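You operate a simulated robot arm through the tools that you are given. There is no shell and no other tool.

Carry out the task below with a simulated robot arm. There is one attempt and no reset: what you move stays moved.

Task
Shut the console down and close the patch lid.
Fine: main fader down and the switch marked Speaker off before the mains goes off; channel faders, leads and other controls stay.

Only the result counts: the job must be done as asked and must still hold three seconds after the hand-in. Knocking over, shifting, dropping, spilling or breaking anything else fails it. Lids that push on must go on centred and level and be pressed home; caps that screw on are set level and turned clockwise until they are tight.

Robot
A 7-joint arm with a two-finger parallel gripper, fixed in place. Base frame: the origin is at the foot of the arm, x ahead of it, y to its left, z up; the work surface is at about z = 880. Units: mm, degrees, N and s.
Its first joint turns from -166.0 to 166.0 degrees. Payload 4.4 kg.
The tool frame sits at the grasp point between the pads (the TCP): z along the fingers, y along the line on which they close. The tips reach 23 mm beyond it. Largest opening 94 mm; finger width 38, thickness 10; the body of the gripper, 54 by 96 mm, starts 39 mm behind the TCP.
Orientation is that of the tool frame in the base frame, as a unit quaternion [w, x, y, z]. With the fingers straight down and closing along the base's y, the tool's x points along the base's -x, its y along +y and its z along -z.

Tools
- The arm moves only by the tool step_arm. Its argument "moves" is a list of rows, each a list of 7 numbers: the opening, from 0 (shut) to 1 (fully open), then the shift along the tool's x, y, z in units of 20 mm (1.0 is 20 mm), then the turn, a rotation vector about the tool's x, y, z in units of 6 degrees (1.0 is 6 degrees). In form: [[fingers, tx, ty, tz, ax, ay, az], ...]. A call has 1 to 20 rows; each row shifts and turns the commanded pose from where the row before left it, along the tool's axes as they then stand. A call with a number of a shift or a turn outside -1 to 1 is refused whole. Each row takes 0.2 s and may step no farther than 50 mm and 8.6 degrees from the row before; otherwise, or with a gripper value out of range, the whole call is refused. Where a pose cannot be reached the arm comes as near as it can. A force on the tool above 80 N (or 10 N above the force at the start of the call, whichever is more), or a blocked arm, ends the call early, and 0.2 s more pass. The fingers move at their own pace (about 72 mm/s each) and stop on an object; they squeeze with about 23 N. The grip force told is the motor's: it shows also when the fingers shut on nothing. Time passes only in rows, and 0.2 s behind the last, so rows that do not move let the fingers close. It gives the time, the measured TCP pose, the force on the tool (base axes), the opening and the grip force at its end, in the units of the frame above (readings bear some noise), with the torque about the TCP (base axes, N m) and any sound that the robot's microphone picked up.
- Cameras (640 x 400 px; columns grow to the right, rows downward): "scene" is fixed at [51.7, -649.9, 1583.2]; the picture's right is [0.15, -0.99, 0.00], its down [-0.66, -0.10, -0.74] and it looks along [0.74, 0.11, -0.67] (base axes); focal length 346 px, centre (320, 200). "wrist" rides on the gripper at [86, 16, -74] in the tool frame; the picture's right is [-0.18, 0.98, 0.00], its down [-0.58, -0.11, -0.81] and it looks along [-0.79, -0.15, 0.59] (tool axes); focal length 243 px, centre (320, 200). There is no depth. A picture from a camera that has moved, and an enlarged one, comes with that camera's place and axes in the base frame and with its lens.
- get_image(camera): a new picture of that camera. No time passes.
- inspect(camera, box): a new picture of the part [left, top, right, bottom] of that camera's present view, enlarged. No time passes.
- job_done(): hands the job in; it is judged then, once.

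Places have to be worked out from the pictures, the camera data and where the tool is seen. Open the gripper and draw the arm clear of the work before you hand the job in, unless the task says otherwise.

The tools are called by a JSON object that holds its "method" and its "body". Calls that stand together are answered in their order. step_arm: Moves the arm, as the interface text tells. Its arguments: {"type":"object","properties":{"moves":{"type":"array"}},"required":["moves"]} The other tools are called the same way: get_image (camera) takes a picture; inspect (camera, box) takes an enlarged picture of a part of a camera's view; job_done () hands the job in.

At the start:

```text
clock: 0.0
tcp_pos: [622.3, -92.4, 1130.0]
tcp_rot: [0.0, 0.0, 1.0, 0.0]
force: [-0.3, -1.0, -0.5]
moment: [-0.04, -0.01, 0.0]
opening: 94.2
grip_force: 0.1
```

scene: 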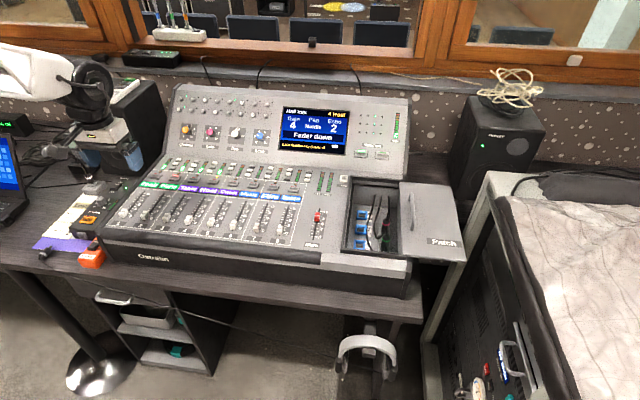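
wrist: 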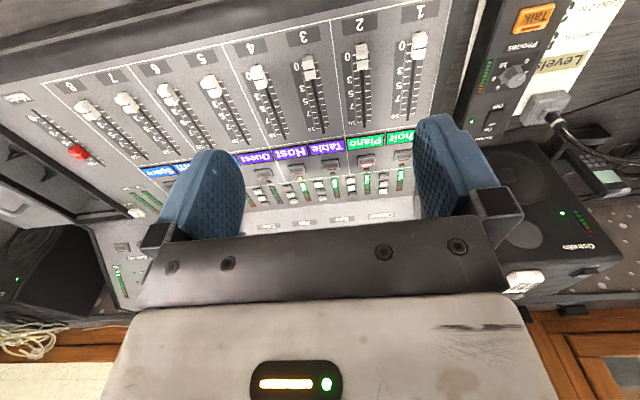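

I'll start by looking closely at the scene before moving anything: the main fader, the switches, the patch lid and the surroundings.

{"method": "inspect", "body": {"camera": "scene", "box": [280, 150, 480, 275]}}

{"method": "inspect", "body": {"camera": "scene", "box": [0, 150, 200, 275]}}

{"method": "inspect", "body": {"camera": "scene", "box": [160, 80, 420, 242]}}

{"method": "inspect", "body": {"camera": "scene", "box": [430, 270, 590, 370]}}

{"method": "inspect", "body": {"camera": "scene", "box": [100, 0, 340, 150]}}

{"method": "inspect", "body": {"camera": "scene", "box": [420, 300, 580, 400]}}

```text
3.20 times, centred on (380, 212) of scene
camera zoom: at [51.7, -649.9, 1583.2], right [0.15, -0.99, 0.0], down [-0.66, -0.1, -0.74], along [0.74, 0.11, -0.67], focal length 1108 px, centre (128, 160)
```

zoom: 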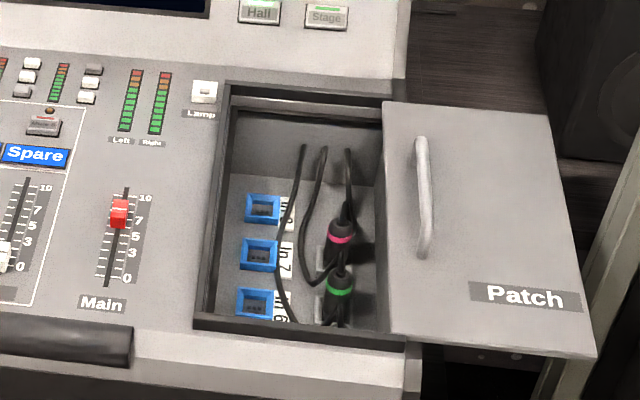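

```text
3.20 times, centred on (100, 212) of scene
camera zoom: at [51.7, -649.9, 1583.2], right [0.15, -0.99, 0.0], down [-0.66, -0.1, -0.74], along [0.74, 0.11, -0.67], focal length 1108 px, centre (1024, 160)
```

zoom: 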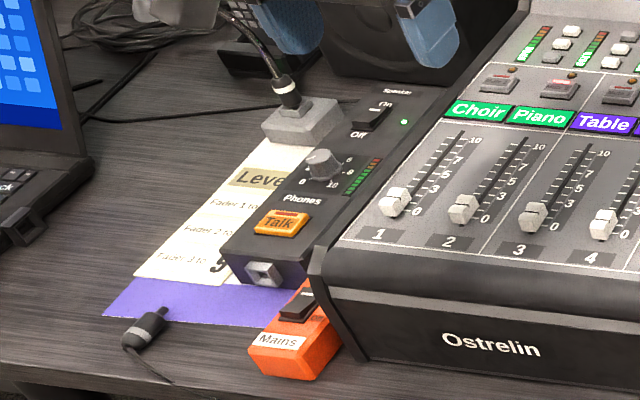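

```text
2.46 times, centred on (290, 161) of scene
camera zoom: at [51.7, -649.9, 1583.2], right [0.15, -0.99, 0.0], down [-0.66, -0.1, -0.74], along [0.74, 0.11, -0.67], focal length 852 px, centre (394, 296)
```

zoom: 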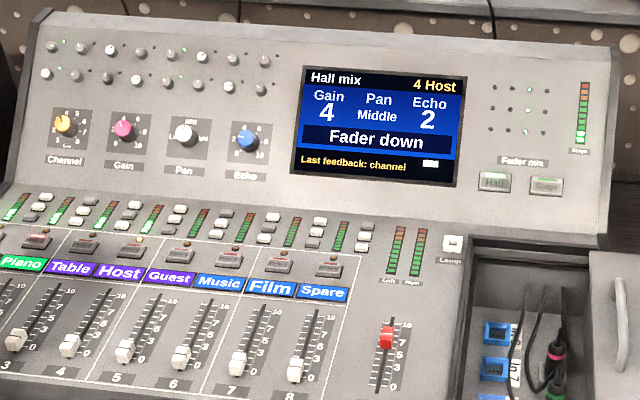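

```text
4.00 times, centred on (510, 320) of scene
camera zoom: at [51.7, -649.9, 1583.2], right [0.15, -0.99, 0.0], down [-0.66, -0.1, -0.74], along [0.74, 0.11, -0.67], focal length 1385 px, centre (-440, -280)
```

zoom: 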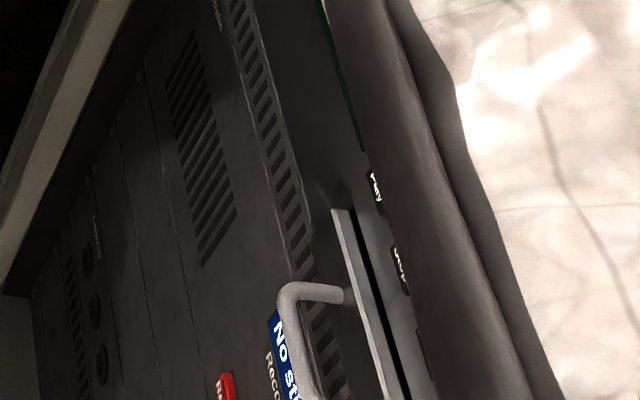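

```text
2.67 times, centred on (220, 75) of scene
camera zoom: at [51.7, -649.9, 1583.2], right [0.15, -0.99, 0.0], down [-0.66, -0.1, -0.74], along [0.74, 0.11, -0.67], focal length 924 px, centre (587, 533)
```

zoom: 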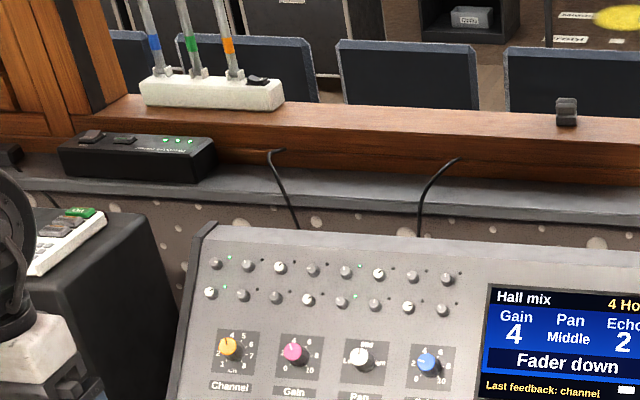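

```text
4.00 times, centred on (500, 350) of scene
camera zoom: at [51.7, -649.9, 1583.2], right [0.15, -0.99, 0.0], down [-0.66, -0.1, -0.74], along [0.74, 0.11, -0.67], focal length 1385 px, centre (-400, -400)
```

zoom: 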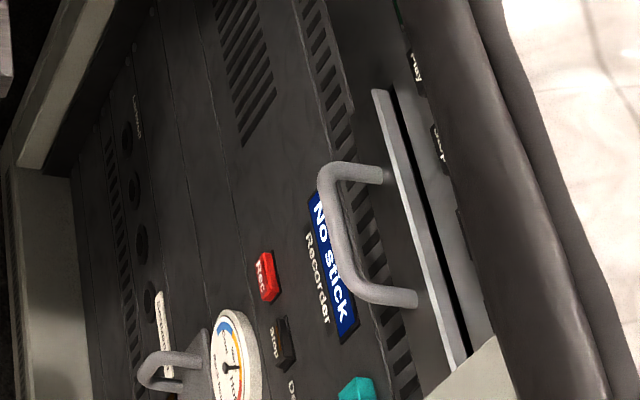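

The tool is well above the console, and the left-hand box and its cable are partly hidden behind the arm. I'll pull straight back (‑x) at the same height to get a clear view from both cameras.

{"method": "step_arm", "body": {"moves": [[1, 1, 0, -0.5, 0, 0, 0], [1, 1, 0, -0.5, 0, 0, 0], [1, 1, 0, -0.5, 0, 0, 0], [1, 1, 0, -0.5, 0, 0, 0], [1, 1, 0, 0, 0, 0, 0], [1, 1, 0, 0, 0, 0, 0], [1, 1, 0, 0, 0, 0, 0], [1, 1, 0, 0, 0, 0, 0], [1, 1, 0, 0, 0, 0, 0], [1, 1, 0, 0, 0, 0, 0]]}}

```text
clock: 2.2
tcp_pos: [422.8, -92.8, 1169.1]
tcp_rot: [0.0, 0.001, 1.0, 0.0]
force: [-0.2, -0.3, 0.1]
moment: [0.0, -0.01, 0.0]
opening: 94.1
grip_force: 0.0
```

The arm is now back at (423, -93, 1169). I'll take fresh pictures from both cameras and enlarge the left side.

{"method": "get_image", "body": {"camera": "scene"}}

{"method": "get_image", "body": {"camera": "wrist"}}

{"method": "inspect", "body": {"camera": "scene", "box": [30, 160, 158, 240]}}

```text
taken
```

scene: 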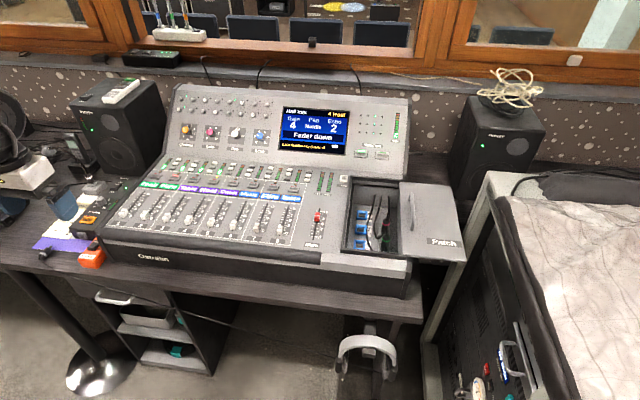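

```text
taken
camera wrist: at [335.0, -77.0, 1244.8], right [0.18, 0.98, 0.0], down [0.58, -0.11, 0.81], along [0.79, -0.15, -0.59], focal length 243 px, centre (320, 200)
```

wrist: 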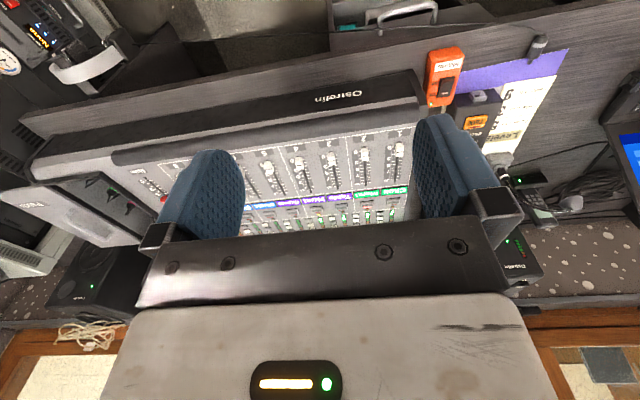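

```text
5.00 times, centred on (94, 200) of scene
camera zoom: at [51.7, -649.9, 1583.2], right [0.15, -0.99, 0.0], down [-0.66, -0.1, -0.74], along [0.74, 0.11, -0.67], focal length 1732 px, centre (1450, 200)
```

zoom: 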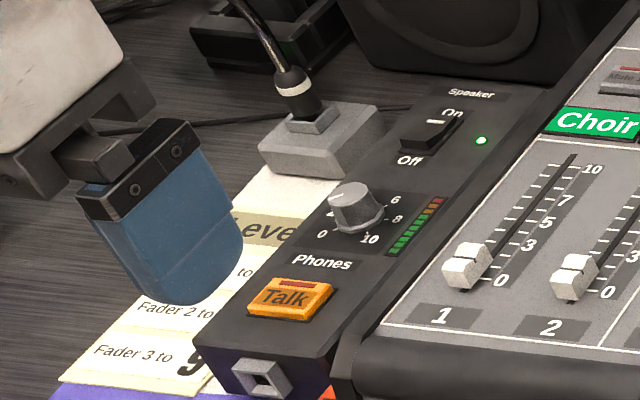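

The gooseneck mic sits right beside the Speaker switch, so I have to stay clear of it. I'll move the wrist camera over toward the left side (+y), still well back, to get good views of the mains switch and the Speaker switch.

{"method": "step_arm", "body": {"moves": [[1, 0, 1, 0.3, 0, 0, 0], [1, 0, 1, 0.3, 0, 0, 0], [1, 0, 1, 0.3, 0, 0, 0], [1, 0, 1, 0.3, 0, 0, 0], [1, 0, 1, 0.3, 0, 0, 0], [1, 0, 1, 0.3, 0, 0, 0], [1, 0, 1, 0.3, 0, 0, 0], [1, 0, 1, 0.3, 0, 0, 0], [1, 0, 1, 0.3, 0, 0, 0], [1, 0, 1, 0.3, 0, 0, 0]]}}

{"method": "get_image", "body": {"camera": "wrist"}}

```text
clock: 4.4
tcp_pos: [421.8, 108.4, 1110.4]
tcp_rot: [-0.001, 0.0, 1.0, 0.0]
force: [-0.1, -0.2, -0.1]
moment: [0.02, 0.01, -0.01]
opening: 94.0
grip_force: 0.2
```

```text
taken
camera wrist: at [334.5, 123.5, 1185.0], right [0.18, 0.98, 0.0], down [0.58, -0.11, 0.81], along [0.79, -0.15, -0.59], focal length 243 px, centre (320, 200)
```

wrist: 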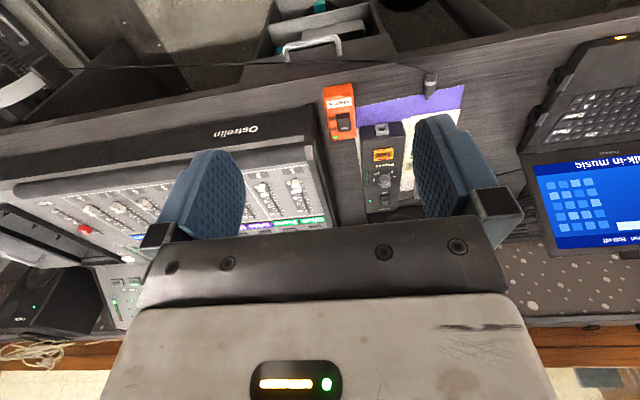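

Good, now the mains box and the intercom box are in view. I'll enlarge them.

{"method": "inspect", "body": {"camera": "wrist", "box": [290, 60, 450, 220]}}

{"method": "inspect", "body": {"camera": "wrist", "box": [310, 75, 410, 138]}}

{"method": "inspect", "body": {"camera": "wrist", "box": [340, 150, 440, 213]}}

{"method": "inspect", "body": {"camera": "scene", "box": [20, 150, 180, 250]}}

{"method": "inspect", "body": {"camera": "scene", "box": [70, 230, 134, 270]}}

```text
2.50 times, centred on (370, 140) of wrist
camera zoom: at [334.5, 123.5, 1185.0], right [0.18, 0.98, 0.0], down [0.58, -0.11, 0.81], along [0.79, -0.15, -0.59], focal length 606 px, centre (195, 350)
```

zoom: 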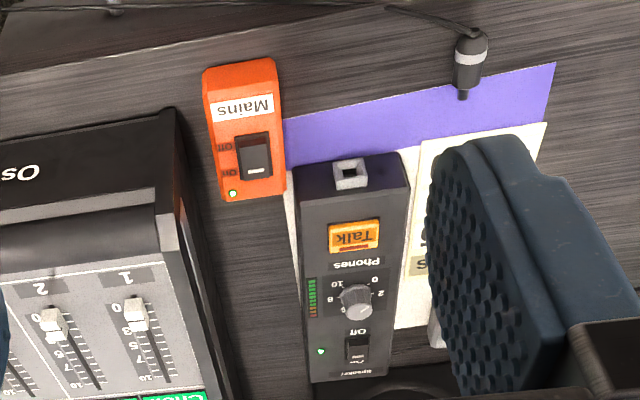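

```text
6.35 times, centred on (360, 106) of wrist
camera zoom: at [334.5, 123.5, 1185.0], right [0.18, 0.98, 0.0], down [0.58, -0.11, 0.81], along [0.79, -0.15, -0.59], focal length 1540 px, centre (66, 794)
```

zoom: 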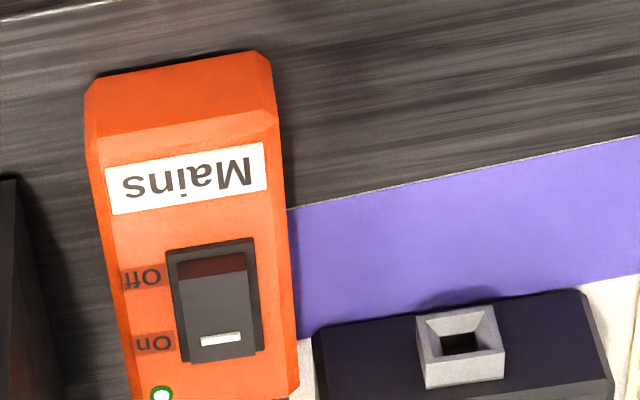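

```text
6.35 times, centred on (390, 182) of wrist
camera zoom: at [334.5, 123.5, 1185.0], right [0.18, 0.98, 0.0], down [0.58, -0.11, 0.81], along [0.79, -0.15, -0.59], focal length 1540 px, centre (-124, 318)
```

zoom: 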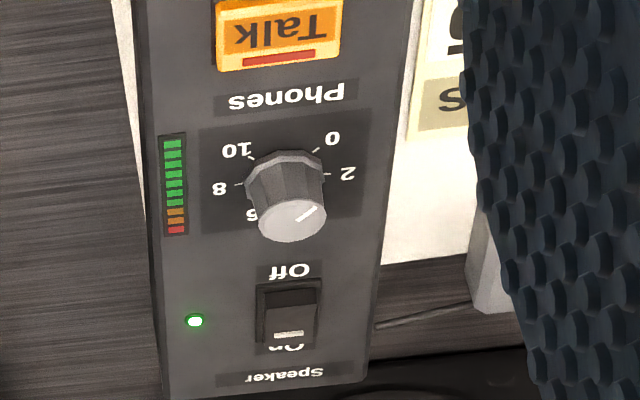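

```text
4.00 times, centred on (100, 200) of scene
camera zoom: at [51.7, -649.9, 1583.2], right [0.15, -0.99, 0.0], down [-0.66, -0.1, -0.74], along [0.74, 0.11, -0.67], focal length 1385 px, centre (1200, 200)
```

zoom: 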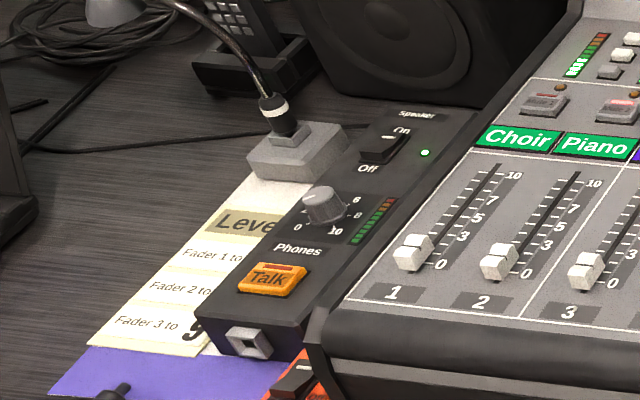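

```text
10.00 times, centred on (102, 250) of scene
camera zoom: at [51.7, -649.9, 1583.2], right [0.15, -0.99, 0.0], down [-0.66, -0.1, -0.74], along [0.74, 0.11, -0.67], focal length 3463 px, centre (2500, -300)
```

zoom: 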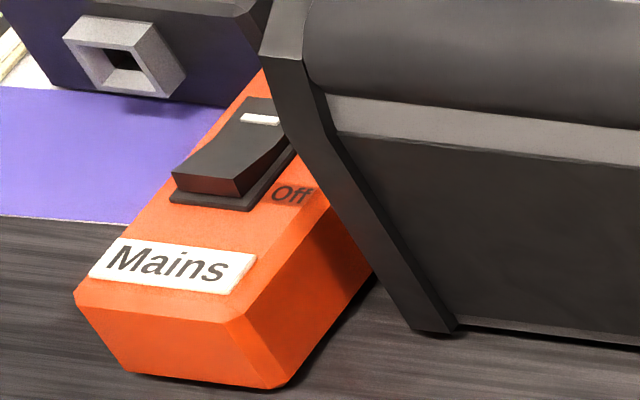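

Both rockers have the near (Off) end raised, so both are On. Triangulating gives the mains rocker at about (607, 115, 798) and the Speaker rocker near (870, 199, 800). Now I'll take a bigger scene zoom of the Speaker switch and swing the wrist camera over to the right for the main fader and patch lid.

{"method": "inspect", "body": {"camera": "scene", "box": [84, 167, 148, 207]}}

{"method": "step_arm", "body": {"moves": [[1, 0, -1, -0.3, 0, 0, 0], [1, 0, -1, -0.3, 0, 0, 0], [1, 0, -1, -0.3, 0, 0, 0], [1, 0, -1, -0.3, 0, 0, 0], [1, 0, -1, -0.3, 0, 0, 0], [1, 0, -1, -0.3, 0, 0, 0], [1, 0, -1, -0.3, 0, 0, 0], [1, 0, -1, -0.3, 0, 0, 0], [1, 0, -1, -0.3, 0, 0, 0], [1, 0, -1, -0.3, 0, 0, 0], [1, 0, -1, 0, 0, 0, 0], [1, 0, -1, 0, 0, 0, 0], [1, 0, -1, 0, 0, 0, 0], [1, 0, -1, 0, 0, 0, 0], [1, 0, -1, 0, 0, 0, 0], [1, 0, -1, 0, 0, 0, 0], [1, 0, -1, 0, 0, 0, 0], [1, 0, -1, 0, 0, 0, 0], [1, 0, -1, 0, 0, 0, 0], [1, 0, -1, 0, 0, 0, 0]]}}

{"method": "get_image", "body": {"camera": "wrist"}}

```text
10.00 times, centred on (116, 187) of scene
camera zoom: at [51.7, -649.9, 1583.2], right [0.15, -0.99, 0.0], down [-0.66, -0.1, -0.74], along [0.74, 0.11, -0.67], focal length 3463 px, centre (2360, 330)
```

zoom: 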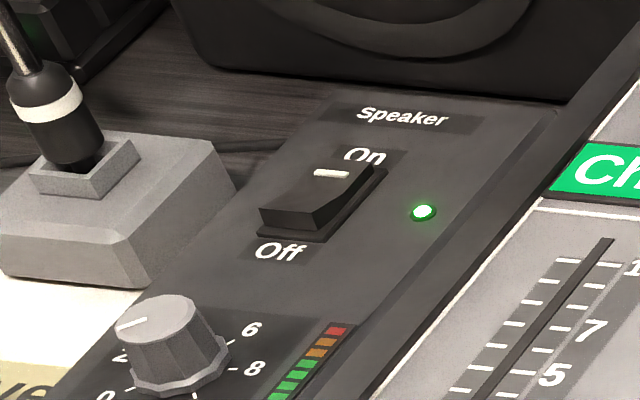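

```text
clock: 8.6
tcp_pos: [421.2, -293.0, 1171.4]
tcp_rot: [-0.001, 0.001, 1.0, 0.0]
force: [1.3, 0.5, 0.6]
moment: [-0.02, 0.01, 0.0]
opening: 93.9
grip_force: 0.0
```

```text
taken
camera wrist: at [334.4, -277.4, 1244.8], right [0.18, 0.98, 0.0], down [0.58, -0.11, 0.81], along [0.79, -0.15, -0.59], focal length 243 px, centre (320, 200)
```

wrist: 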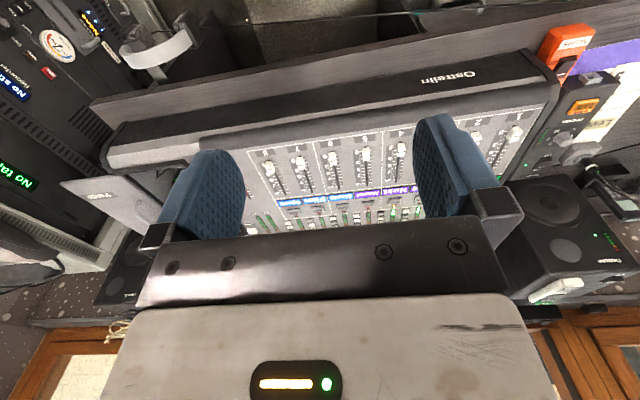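

The fingers hide the patch bay, so I'll shut them and shift another 200 mm to the right.

{"method": "step_arm", "body": {"moves": [[0, 0, -1, 0, 0, 0, 0], [0, 0, -1, 0, 0, 0, 0], [0, 0, -1, 0, 0, 0, 0], [0, 0, -1, 0, 0, 0, 0], [0, 0, -1, 0, 0, 0, 0], [0, 0, -1, 0, 0, 0, 0], [0, 0, -1, 0, 0, 0, 0], [0, 0, -1, 0, 0, 0, 0], [0, 0, -1, 0, 0, 0, 0], [0, 0, -1, 0, 0, 0, 0]]}}

{"method": "get_image", "body": {"camera": "wrist"}}

{"method": "get_image", "body": {"camera": "scene"}}

```text
clock: 10.8
tcp_pos: [422.8, -493.2, 1168.8]
tcp_rot: [0.001, 0.0, 1.0, 0.0]
force: [-0.3, 0.1, 0.2]
moment: [0.03, 0.0, -0.02]
opening: 0.0
grip_force: 23.4
```

```text
taken
camera wrist: at [334.4, -477.6, 1244.4], right [0.18, 0.98, 0.0], down [0.58, -0.11, 0.81], along [0.79, -0.15, -0.59], focal length 243 px, centre (320, 200)
```

wrist: 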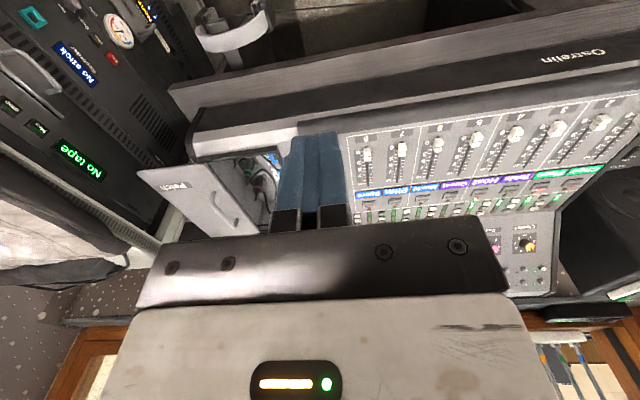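

```text
taken
```

scene: 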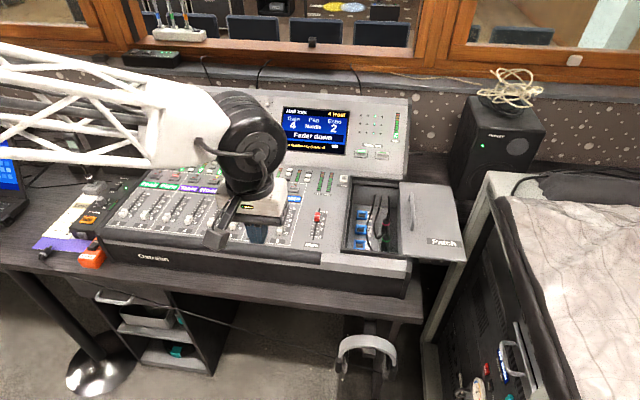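

The lid and its handle are visible now. I'll enlarge that area from both cameras so I can triangulate.

{"method": "inspect", "body": {"camera": "wrist", "box": [120, 120, 300, 240]}}

{"method": "inspect", "body": {"camera": "wrist", "box": [190, 140, 290, 203]}}

{"method": "inspect", "body": {"camera": "scene", "box": [380, 170, 476, 270]}}

{"method": "inspect", "body": {"camera": "scene", "box": [290, 190, 354, 250]}}

```text
3.33 times, centred on (210, 180) of wrist
camera zoom: at [334.4, -477.6, 1244.4], right [0.18, 0.98, 0.0], down [0.58, -0.11, 0.81], along [0.79, -0.15, -0.59], focal length 809 px, centre (687, 267)
```

zoom: 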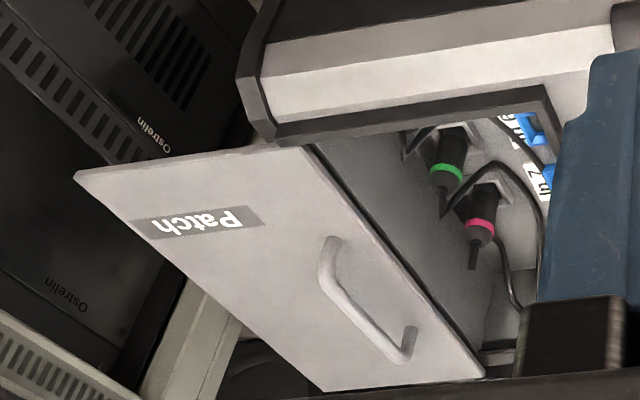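

```text
6.35 times, centred on (240, 172) of wrist
camera zoom: at [334.4, -477.6, 1244.4], right [0.18, 0.98, 0.0], down [0.58, -0.11, 0.81], along [0.79, -0.15, -0.59], focal length 1540 px, centre (828, 381)
```

zoom: 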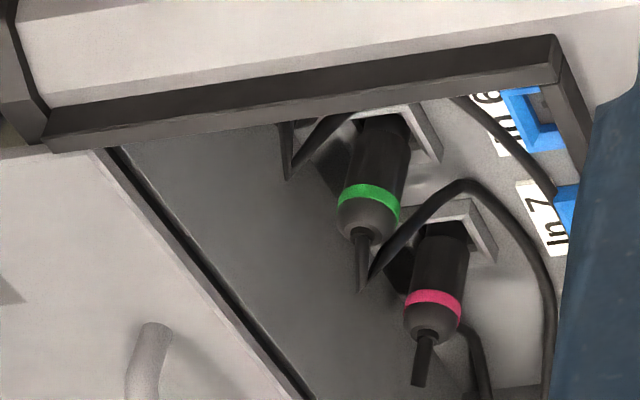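

```text
4.00 times, centred on (428, 220) of scene
camera zoom: at [51.7, -649.9, 1583.2], right [0.15, -0.99, 0.0], down [-0.66, -0.1, -0.74], along [0.74, 0.11, -0.67], focal length 1385 px, centre (-112, 120)
```

zoom: 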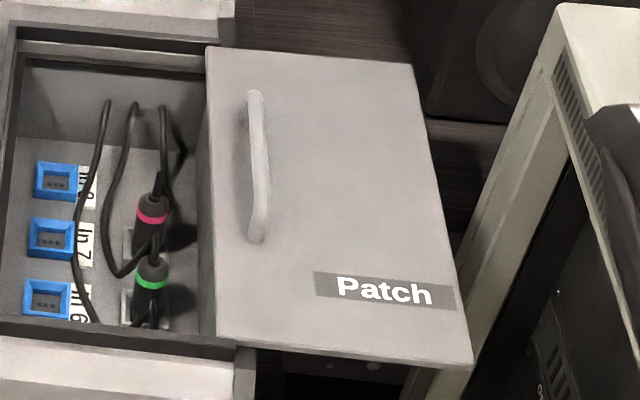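

```text
6.67 times, centred on (322, 220) of scene
camera zoom: at [51.7, -649.9, 1583.2], right [0.15, -0.99, 0.0], down [-0.66, -0.1, -0.74], along [0.74, 0.11, -0.67], focal length 2309 px, centre (307, 67)
```

zoom: 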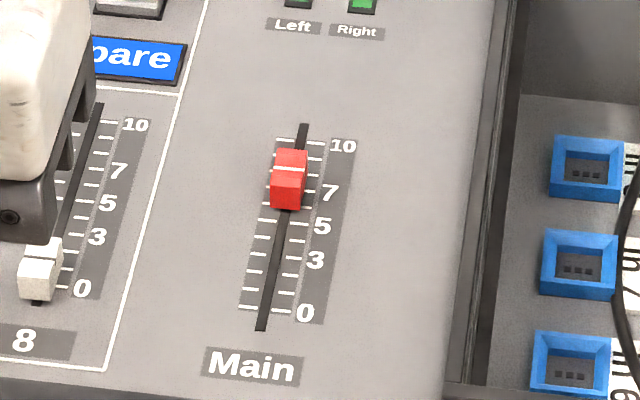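

From the two views I put the main fader cap at about (743, -538, 892), with its slot running along x down to the 0 tick near x≈690. The lid slides, and its handle is around (720–800, -800, 910), which is a long reach. I'll do the fader first, moving above it with shut fingers at a safe height.

{"method": "step_arm", "body": {"moves": [[0, -1, -0.13, 0.2, 0, 0, 0], [0, -1, -0.13, 0.2, 0, 0, 0], [0, -1, -0.13, 0.2, 0, 0, 0], [0, -1, -0.13, 0.2, 0, 0, 0], [0, -1, -0.13, 0.2, 0, 0, 0], [0, -1, -0.13, 0.2, 0, 0, 0], [0, -1, -0.13, 0.2, 0, 0, 0], [0, -1, -0.13, 0.2, 0, 0, 0], [0, -1, -0.13, 0.2, 0, 0, 0], [0, -1, -0.13, 0.2, 0, 0, 0], [0, -1, -0.13, 0.2, 0, 0, 0], [0, -1, -0.13, 0.2, 0, 0, 0], [0, -1, -0.13, 0.2, 0, 0, 0], [0, -1, -0.13, 0.2, 0, 0, 0], [0, -1, -0.13, 0.2, 0, 0, 0], [0, -1, -0.13, 0.2, 0, 0, 0], [0, -1, -0.13, 0.2, 0, 0, 0]]}}

{"method": "get_image", "body": {"camera": "wrist"}}

{"method": "get_image", "body": {"camera": "scene"}}

```text
clock: 14.4
tcp_pos: [762.6, -536.9, 1101.7]
tcp_rot: [-0.001, 0.0, 1.0, 0.0]
force: [0.1, 0.2, -0.8]
moment: [0.0, -0.02, -0.03]
opening: 0.3
grip_force: 22.6
```

```text
taken
camera wrist: at [674.5, -521.1, 1177.4], right [0.18, 0.98, 0.0], down [0.58, -0.11, 0.81], along [0.79, -0.15, -0.59], focal length 243 px, centre (320, 200)
```

wrist: 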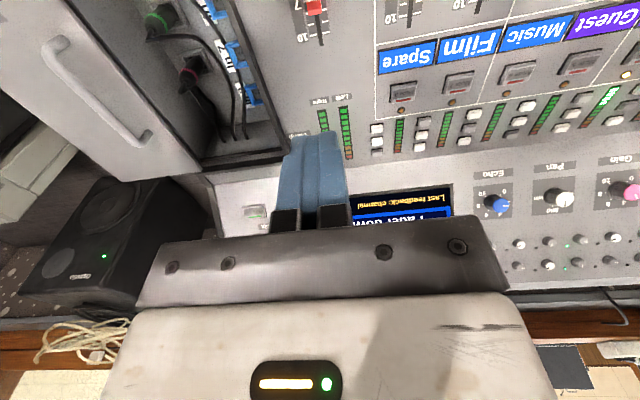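

```text
taken
```

scene: 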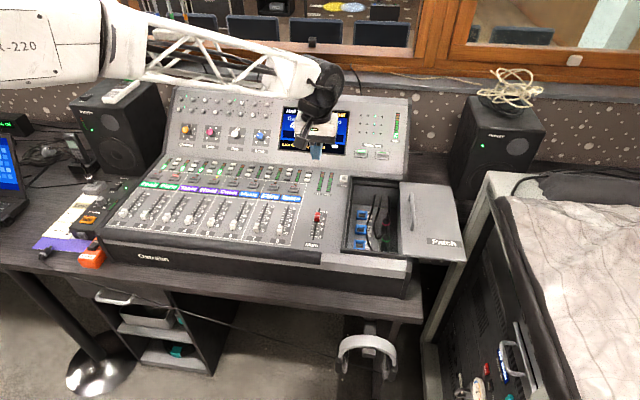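

The wrist view refines the cap to about (746, -538, 888) and the lid handle to x 728–844 at y≈-801, z≈905–916. The fold up to the screen is at x≈945, so I can come down behind (on the far side of) the cap. I'll move to x≈795 and descend to z≈935 first.

{"method": "step_arm", "body": {"moves": [[0, -0.8, 0, 1, 0, 0, 0], [0, -0.8, 0, 1, 0, 0, 0], [0, 0, -0.1, 1, 0, 0, 0], [0, 0, 0, 1, 0, 0, 0], [0, 0, 0, 1, 0, 0, 0], [0, 0, 0, 1, 0, 0, 0], [0, 0, 0, 1, 0, 0, 0], [0, 0, 0, 1, 0, 0, 0], [0, 0, 0, 0.3, 0, 0, 0]]}}

{"method": "get_image", "body": {"camera": "wrist"}}

{"method": "inspect", "body": {"camera": "scene", "box": [270, 160, 390, 260]}}

```text
clock: 16.4
tcp_pos: [794.9, -538.0, 936.2]
tcp_rot: [0.0, 0.0, 1.0, 0.001]
force: [0.6, 0.5, -0.2]
moment: [-0.01, -0.01, -0.02]
opening: 0.0
grip_force: 23.1
```

```text
taken
camera wrist: at [706.6, -522.7, 1010.5], right [0.18, 0.98, 0.0], down [0.58, -0.11, 0.81], along [0.79, -0.15, -0.59], focal length 243 px, centre (320, 200)
```

wrist: 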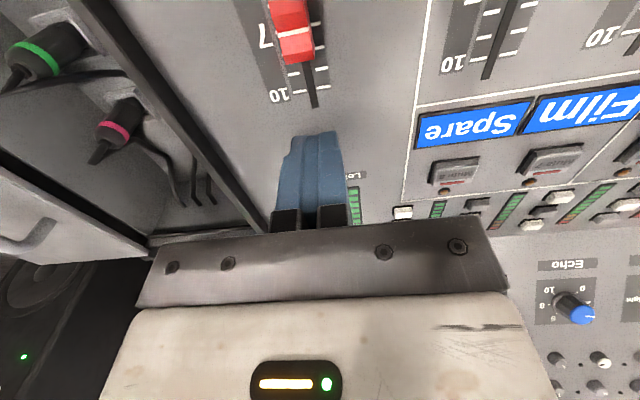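

```text
4.00 times, centred on (330, 210) of scene
camera zoom: at [51.7, -649.9, 1583.2], right [0.15, -0.99, 0.0], down [-0.66, -0.1, -0.74], along [0.74, 0.11, -0.67], focal length 1385 px, centre (280, 160)
```

zoom: 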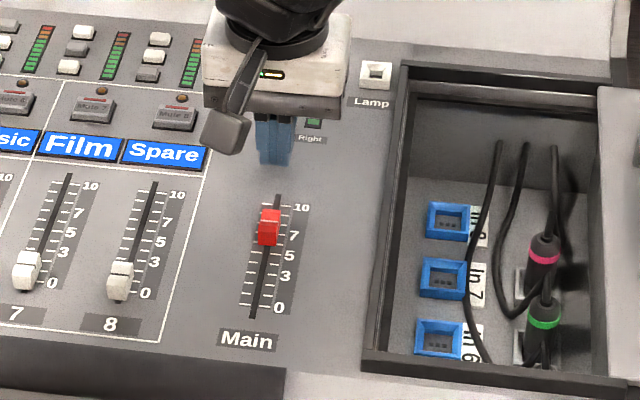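

The slot centre is at y≈-541, with panel height about z≈884 at its far end and a slope of roughly 5° toward the operator. I'll lean the tool about 10° outward so the near edge of the fingers is lowest, then lower behind the cap.

{"method": "step_arm", "body": {"moves": [[0, 0, -0.15, 0, 0, -0.83, 0], [0, 0, 0, 0, 0, -0.83, 0], [0, 0.3, 0, 0.5, 0, 0, 0], [0, 0.3, 0, 0.5, 0, 0, 0]]}}

{"method": "get_image", "body": {"camera": "wrist"}}

{"method": "inspect", "body": {"camera": "scene", "box": [290, 180, 354, 220]}}

```text
clock: 17.4
tcp_pos: [786.0, -540.7, 914.7]
tcp_rot: [0.087, -0.001, 0.996, 0.0]
force: [0.2, -0.1, -0.4]
moment: [0.0, -0.03, -0.02]
opening: 0.1
grip_force: 22.2
```

```text
taken
camera wrist: at [686.5, -526.1, 973.2], right [0.18, 0.98, 0.03], down [0.43, -0.11, 0.9], along [0.88, -0.15, -0.44], focal length 243 px, centre (320, 200)
```

wrist: 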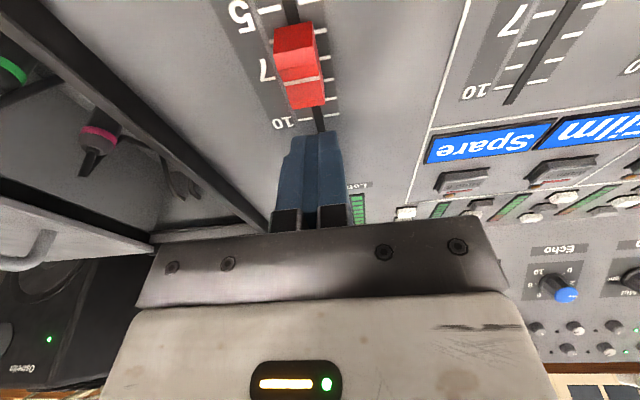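

```text
10.00 times, centred on (322, 200) of scene
camera zoom: at [51.7, -649.9, 1583.2], right [0.15, -0.99, 0.0], down [-0.66, -0.1, -0.74], along [0.74, 0.11, -0.67], focal length 3463 px, centre (300, 200)
```

zoom: 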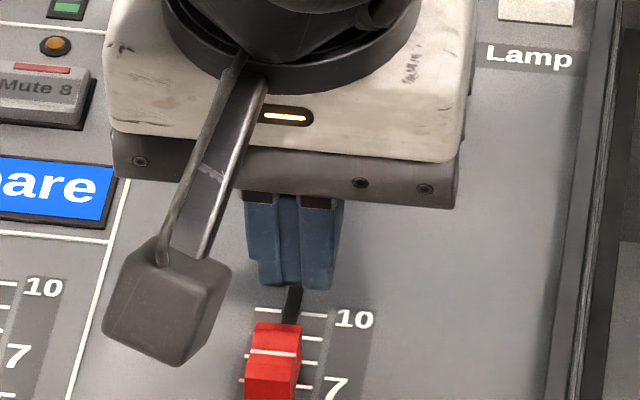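

The cap top sits at about (744, -539, 897) and the fingertips are just behind it with several millimetres of clearance to the panel. I'll drop another 4 mm, then push toward the operator along the slope.

{"method": "step_arm", "body": {"moves": [[0, 0.035, 0.05, 0.2, 0, 0, 0], [0, 0.5, 0, -0.04, 0, 0, 0], [0, 0.5, 0, -0.04, 0, 0, 0], [0, 0.5, 0, -0.04, 0, 0, 0], [0, 0.5, 0, -0.04, 0, 0, 0]]}}

{"method": "get_image", "body": {"camera": "wrist"}}

{"method": "inspect", "body": {"camera": "scene", "box": [280, 190, 344, 250]}}

```text
clock: 18.6
tcp_pos: [744.8, -540.7, 905.7]
tcp_rot: [0.088, 0.0, 0.996, 0.0]
force: [-0.2, -0.9, 0.8]
moment: [0.02, 0.01, -0.02]
opening: 0.0
grip_force: 23.4
```

```text
taken
camera wrist: at [646.2, -525.2, 964.7], right [0.18, 0.98, 0.03], down [0.43, -0.11, 0.89], along [0.88, -0.15, -0.45], focal length 243 px, centre (320, 200)
```

wrist: 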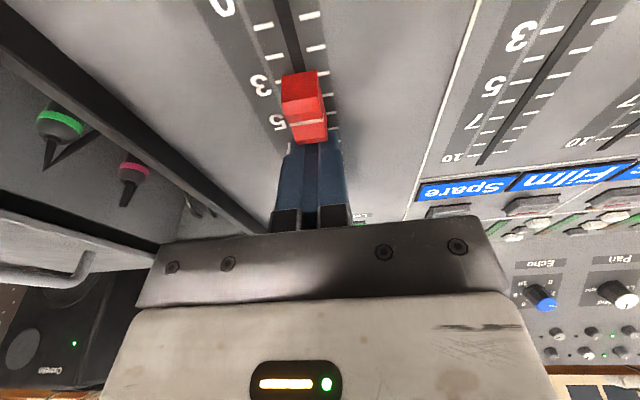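

```text
6.67 times, centred on (312, 220) of scene
camera zoom: at [51.7, -649.9, 1583.2], right [0.15, -0.99, 0.0], down [-0.66, -0.1, -0.74], along [0.74, 0.11, -0.67], focal length 2309 px, centre (373, 67)
```

zoom: 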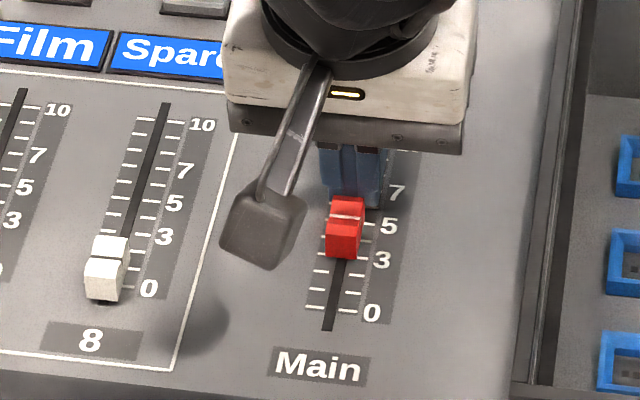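

The fader is moving freely and is at about 5 now. I'll keep pushing in smaller steps and watch the force for the end stop.

{"method": "step_arm", "body": {"moves": [[0, 0.4, 0, -0.03, 0, 0, 0], [0, 0.4, 0, -0.03, 0, 0, 0], [0, 0.3, 0, -0.025, 0, 0, 0], [0, 0.2, 0, -0.015, 0, 0, 0]]}}

{"method": "inspect", "body": {"camera": "scene", "box": [280, 190, 344, 250]}}

{"method": "get_image", "body": {"camera": "wrist"}}

```text
clock: 19.6
tcp_pos: [721.8, -540.6, 905.6]
tcp_rot: [0.088, -0.001, 0.996, 0.0]
force: [19.5, 3.3, 25.5]
moment: [0.11, -0.15, -0.01]
opening: 0.1
grip_force: 22.9
```

```text
6.67 times, centred on (312, 220) of scene
camera zoom: at [51.7, -649.9, 1583.2], right [0.15, -0.99, 0.0], down [-0.66, -0.1, -0.74], along [0.74, 0.11, -0.67], focal length 2309 px, centre (373, 67)
```

zoom: 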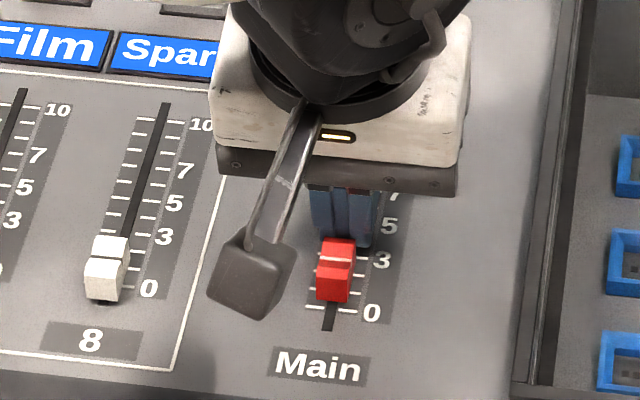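

```text
taken
camera wrist: at [621.8, -525.4, 964.4], right [0.18, 0.98, 0.03], down [0.43, -0.11, 0.9], along [0.88, -0.15, -0.44], focal length 243 px, centre (320, 200)
```

wrist: 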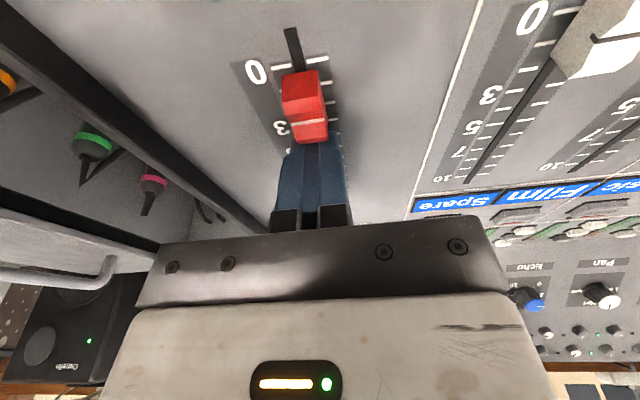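

Force rose to about 25 N up and 20 N back, because the fingertips are rubbing the panel: the slope is shallower than I assumed. I'll lift about 4 mm and continue pushing level along the panel.

{"method": "step_arm", "body": {"moves": [[0, -0.03, 0, -0.22, 0, 0, 0], [0, 0.2, 0, -0.025, 0, 0, 0], [0, 0.2, 0, -0.025, 0, 0, 0]]}}

{"method": "inspect", "body": {"camera": "scene", "box": [280, 190, 344, 250]}}

```text
clock: 20.4
tcp_pos: [710.5, -540.2, 906.9]
tcp_rot: [0.087, 0.0, 0.996, 0.0]
force: [-0.6, -0.8, -0.1]
moment: [0.02, 0.02, -0.02]
opening: 0.0
grip_force: 22.9
```

```text
6.67 times, centred on (312, 220) of scene
camera zoom: at [51.7, -649.9, 1583.2], right [0.15, -0.99, 0.0], down [-0.66, -0.1, -0.74], along [0.74, 0.11, -0.67], focal length 2309 px, centre (373, 67)
```

zoom: 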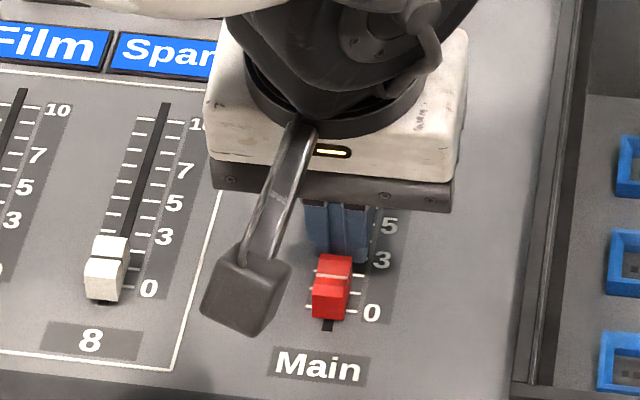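

No contact force now, and the cap is close to 0 but not at the end. I'll continue in 2 mm steps until it meets the stop.

{"method": "step_arm", "body": {"moves": [[0, 0.12, 0, -0.015, 0, 0, 0], [0, 0.12, 0, -0.015, 0, 0, 0]]}}

{"method": "inspect", "body": {"camera": "scene", "box": [280, 190, 344, 250]}}

```text
clock: 21.0
tcp_pos: [706.8, -540.0, 908.2]
tcp_rot: [0.087, 0.0, 0.996, -0.001]
force: [9.3, -2.6, -0.2]
moment: [-0.1, -0.1, 0.02]
opening: 0.2
grip_force: 23.1
```

```text
6.67 times, centred on (312, 220) of scene
camera zoom: at [51.7, -649.9, 1583.2], right [0.15, -0.99, 0.0], down [-0.66, -0.1, -0.74], along [0.74, 0.11, -0.67], focal length 2309 px, centre (373, 67)
```

zoom: 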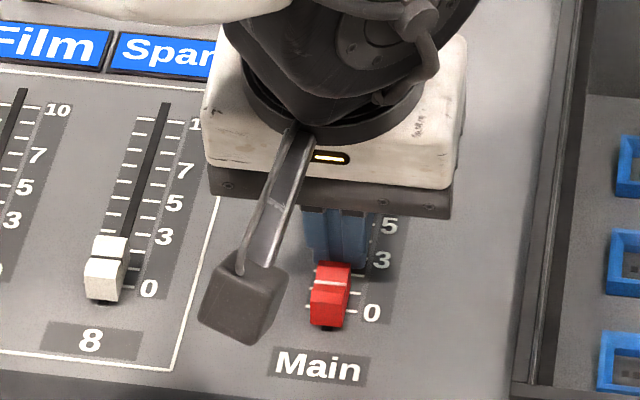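

A 9 N back-force appeared with the cap bottom now at the end of the slot, so this looks like the stop. One more 1.5 mm nudge will confirm it.

{"method": "step_arm", "body": {"moves": [[0, 0.07, 0, -0.01, 0, 0, 0]]}}

{"method": "inspect", "body": {"camera": "scene", "box": [280, 190, 344, 250]}}

```text
clock: 21.4
tcp_pos: [706.3, -541.1, 908.6]
tcp_rot: [0.087, 0.0, 0.996, -0.001]
force: [25.5, -6.5, -2.6]
moment: [-0.2, -0.3, 0.08]
opening: 0.1
grip_force: 22.6
```

```text
6.67 times, centred on (312, 220) of scene
camera zoom: at [51.7, -649.9, 1583.2], right [0.15, -0.99, 0.0], down [-0.66, -0.1, -0.74], along [0.74, 0.11, -0.67], focal length 2309 px, centre (373, 67)
```

zoom: 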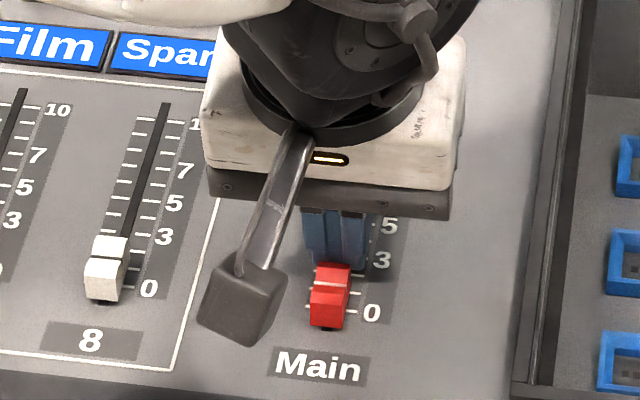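

Back-force is 25 N with no further motion, so the main fader is at its stop. I'll back off from the cap first, lift straight up, and look at the mic gooseneck near the Speaker switch.

{"method": "step_arm", "body": {"moves": [[0, -0.6, 0, 0.05, 0, 0, 0], [0, -0.2, 0, -1, 0, 0, 0], [0, -0.18, 0, -1, 0, 0, 0], [0, 0, 0, -1, 0, 0.83, 0], [0, 0, 0, -1, 0, 0.83, 0], [0, 0, 0, -1, 0, 0, 0], [0, 0, 0, -1, 0, 0, 0], [0, 0, 0, -1, 0, 0, 0], [0, 0, 0, -1, 0, 0, 0], [0, 0, 0, -1, 0, 0, 0], [0, 0, 0, -1, 0, 0, 0], [0, 0, 0, -1, 0, 0, 0]]}}

{"method": "inspect", "body": {"camera": "scene", "box": [0, 90, 180, 203]}}

{"method": "inspect", "body": {"camera": "scene", "box": [260, 170, 380, 260]}}

```text
clock: 24.0
tcp_pos: [712.4, -540.3, 1128.4]
tcp_rot: [0.0, 0.0, 1.0, 0.0]
force: [-0.1, 0.5, -0.7]
moment: [0.0, -0.02, -0.02]
opening: 0.0
grip_force: 23.4
```

```text
3.54 times, centred on (90, 146) of scene
camera zoom: at [51.7, -649.9, 1583.2], right [0.15, -0.99, 0.0], down [-0.66, -0.1, -0.74], along [0.74, 0.11, -0.67], focal length 1226 px, centre (1134, 389)
```

zoom: 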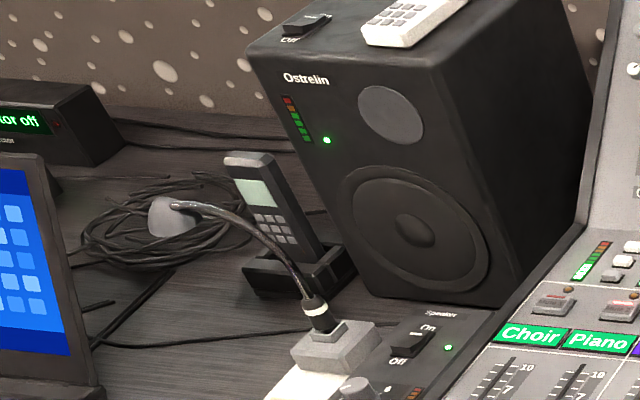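

```text
4.44 times, centred on (320, 215) of scene
camera zoom: at [51.7, -649.9, 1583.2], right [0.15, -0.99, 0.0], down [-0.66, -0.1, -0.74], along [0.74, 0.11, -0.67], focal length 1539 px, centre (320, 133)
```

zoom: 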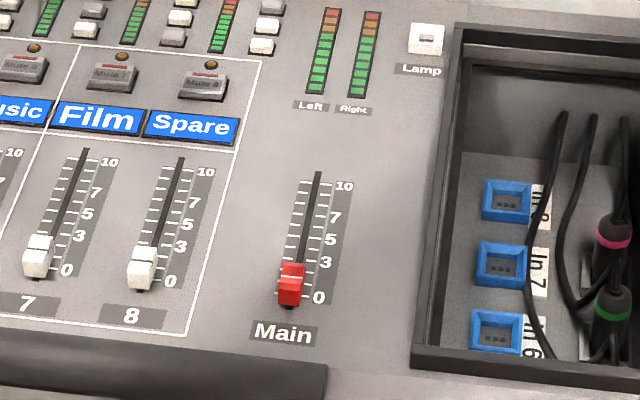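

The main fader is at 0, level with the other faders. The gooseneck rises near (880, 290) and bends left, away from the Speaker switch. I see another rocker on top of the left monitor speaker, so I'll check its label, then traverse left at height.

{"method": "inspect", "body": {"camera": "scene", "box": [60, 76, 156, 136]}}

{"method": "step_arm", "body": {"moves": [[0, 0.28, 1, 0, 0, 0, 0], [0, 0.28, 1, 0, 0, 0, 0], [0, 0.28, 1, 0, 0, 0, 0], [0, 0.28, 1, 0, 0, 0, 0], [0, 0.28, 1, 0, 0, 0, 0], [0, 0.28, 1, 0, 0, 0, 0], [0, 0.28, 1, 0, 0, 0, 0], [0, 0.28, 1, 0, 0, 0, 0], [0, 0.28, 1, 0, 0, 0, 0], [0, 0.28, 1, 0, 0, 0, 0], [0, 0.28, 1, 0, 0, 0, 0], [0, 0.28, 1, 0, 0, 0, 0], [0, 0.28, 1, 0, 0, 0, 0], [0, 0.28, 1, 0, 0, 0, 0], [0, 0.28, 1, 0, 0, 0, 0], [0, 0.28, 1, 0, 0, 0, 0], [0, 0.28, 1, 0, 0, 0, 0], [0, 0.28, 1, 0, 0, 0, 0], [0, 0.28, 1, 0, 0, 0, 0], [0, 0.28, 1, 0, 0, 0, 0]]}}

{"method": "step_arm", "body": {"moves": [[0, 0, 1, 0, 0, 0, 0], [0, 0, 1, 0, 0, 0, 0], [0, 0, 1, 0, 0, 0, 0], [0, 0, 1, 0, 0, 0, 0], [0, 0, 1, 0, 0, 0, 0], [0, 0, 1, 0, 0, 0, 0], [0, 0, 1, 0, 0, 0, 0], [0, 0, 1, 0, 0, 0, 0], [0, 0, 1, 0, 0, 0, 0], [0, 0, 1, 0, 0, 0, 0], [0, 0, 1, 0, 0, 0, 0], [0, 0, 1, 0, 0, 0, 0], [0, 0, 1, 0, 0, 0, 0], [0, 0, 1, 0, 0, 0, 0], [0, 0, 1, 0, 0, 0, 0]]}}

{"method": "get_image", "body": {"camera": "wrist"}}

```text
6.67 times, centred on (108, 106) of scene
camera zoom: at [51.7, -649.9, 1583.2], right [0.15, -0.99, 0.0], down [-0.66, -0.1, -0.74], along [0.74, 0.11, -0.67], focal length 2309 px, centre (1733, 827)
```

zoom: 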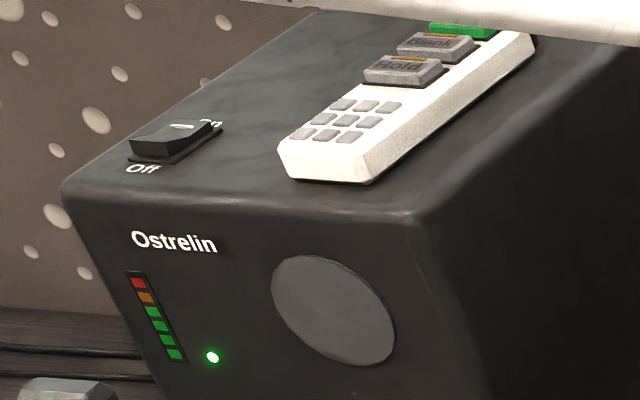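

```text
clock: 28.2
tcp_pos: [601.1, -141.1, 1127.6]
tcp_rot: [-0.002, 0.0, 1.0, 0.0]
force: [0.1, 0.9, 0.0]
moment: [0.01, -0.02, 0.01]
opening: 0.0
grip_force: 23.1
```

```text
clock: 31.4
tcp_pos: [600.3, 159.6, 1129.8]
tcp_rot: [0.001, 0.0, 1.0, -0.001]
force: [0.1, 0.1, -0.9]
moment: [0.02, 0.01, 0.01]
opening: 0.2
grip_force: 23.7
```

```text
taken
camera wrist: at [513.0, 175.2, 1204.7], right [0.18, 0.98, 0.0], down [0.58, -0.11, 0.81], along [0.79, -0.15, -0.59], focal length 243 px, centre (320, 200)
```

wrist: 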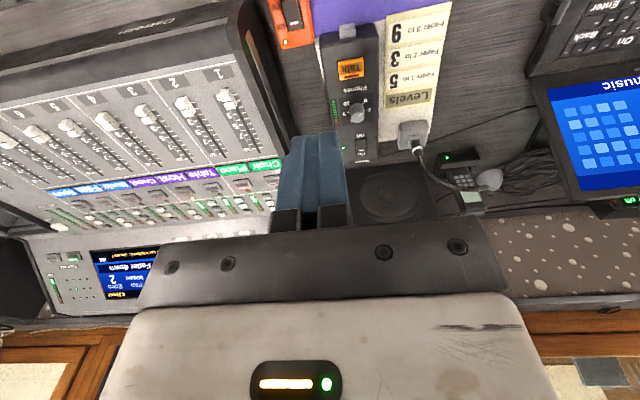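

The monitor's own rocker has no "Speaker" marking; the rocker marked "Speaker" is the one on the intercom box. I'll zoom in on that area from here.

{"method": "inspect", "body": {"camera": "wrist", "box": [300, 80, 460, 220]}}

{"method": "inspect", "body": {"camera": "wrist", "box": [336, 120, 400, 170]}}

{"method": "inspect", "body": {"camera": "scene", "box": [84, 167, 148, 207]}}

{"method": "get_image", "body": {"camera": "scene"}}

```text
2.86 times, centred on (380, 150) of wrist
camera zoom: at [513.0, 175.2, 1204.7], right [0.18, 0.98, 0.0], down [0.58, -0.11, 0.81], along [0.79, -0.15, -0.59], focal length 693 px, centre (149, 343)
```

zoom: 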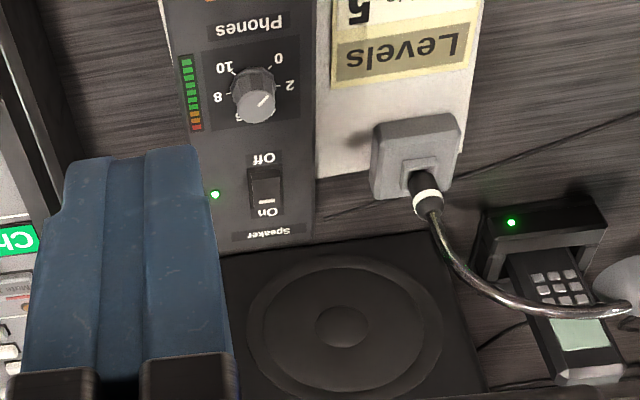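

```text
8.00 times, centred on (368, 145) of wrist
camera zoom: at [513.0, 175.2, 1204.7], right [0.18, 0.98, 0.0], down [0.58, -0.11, 0.81], along [0.79, -0.15, -0.59], focal length 1941 px, centre (-64, 640)
```

zoom: 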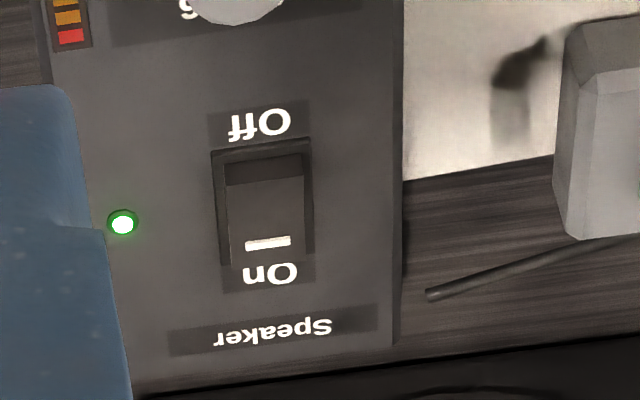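

```text
10.00 times, centred on (116, 187) of scene
camera zoom: at [51.7, -649.9, 1583.2], right [0.15, -0.99, 0.0], down [-0.66, -0.1, -0.74], along [0.74, 0.11, -0.67], focal length 3463 px, centre (2360, 330)
```

zoom: 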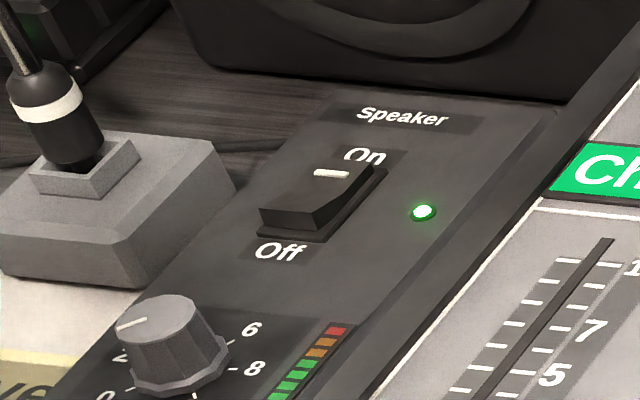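

```text
taken
```

scene: 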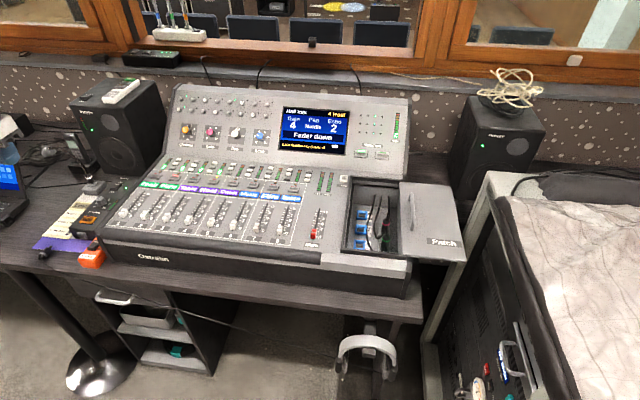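

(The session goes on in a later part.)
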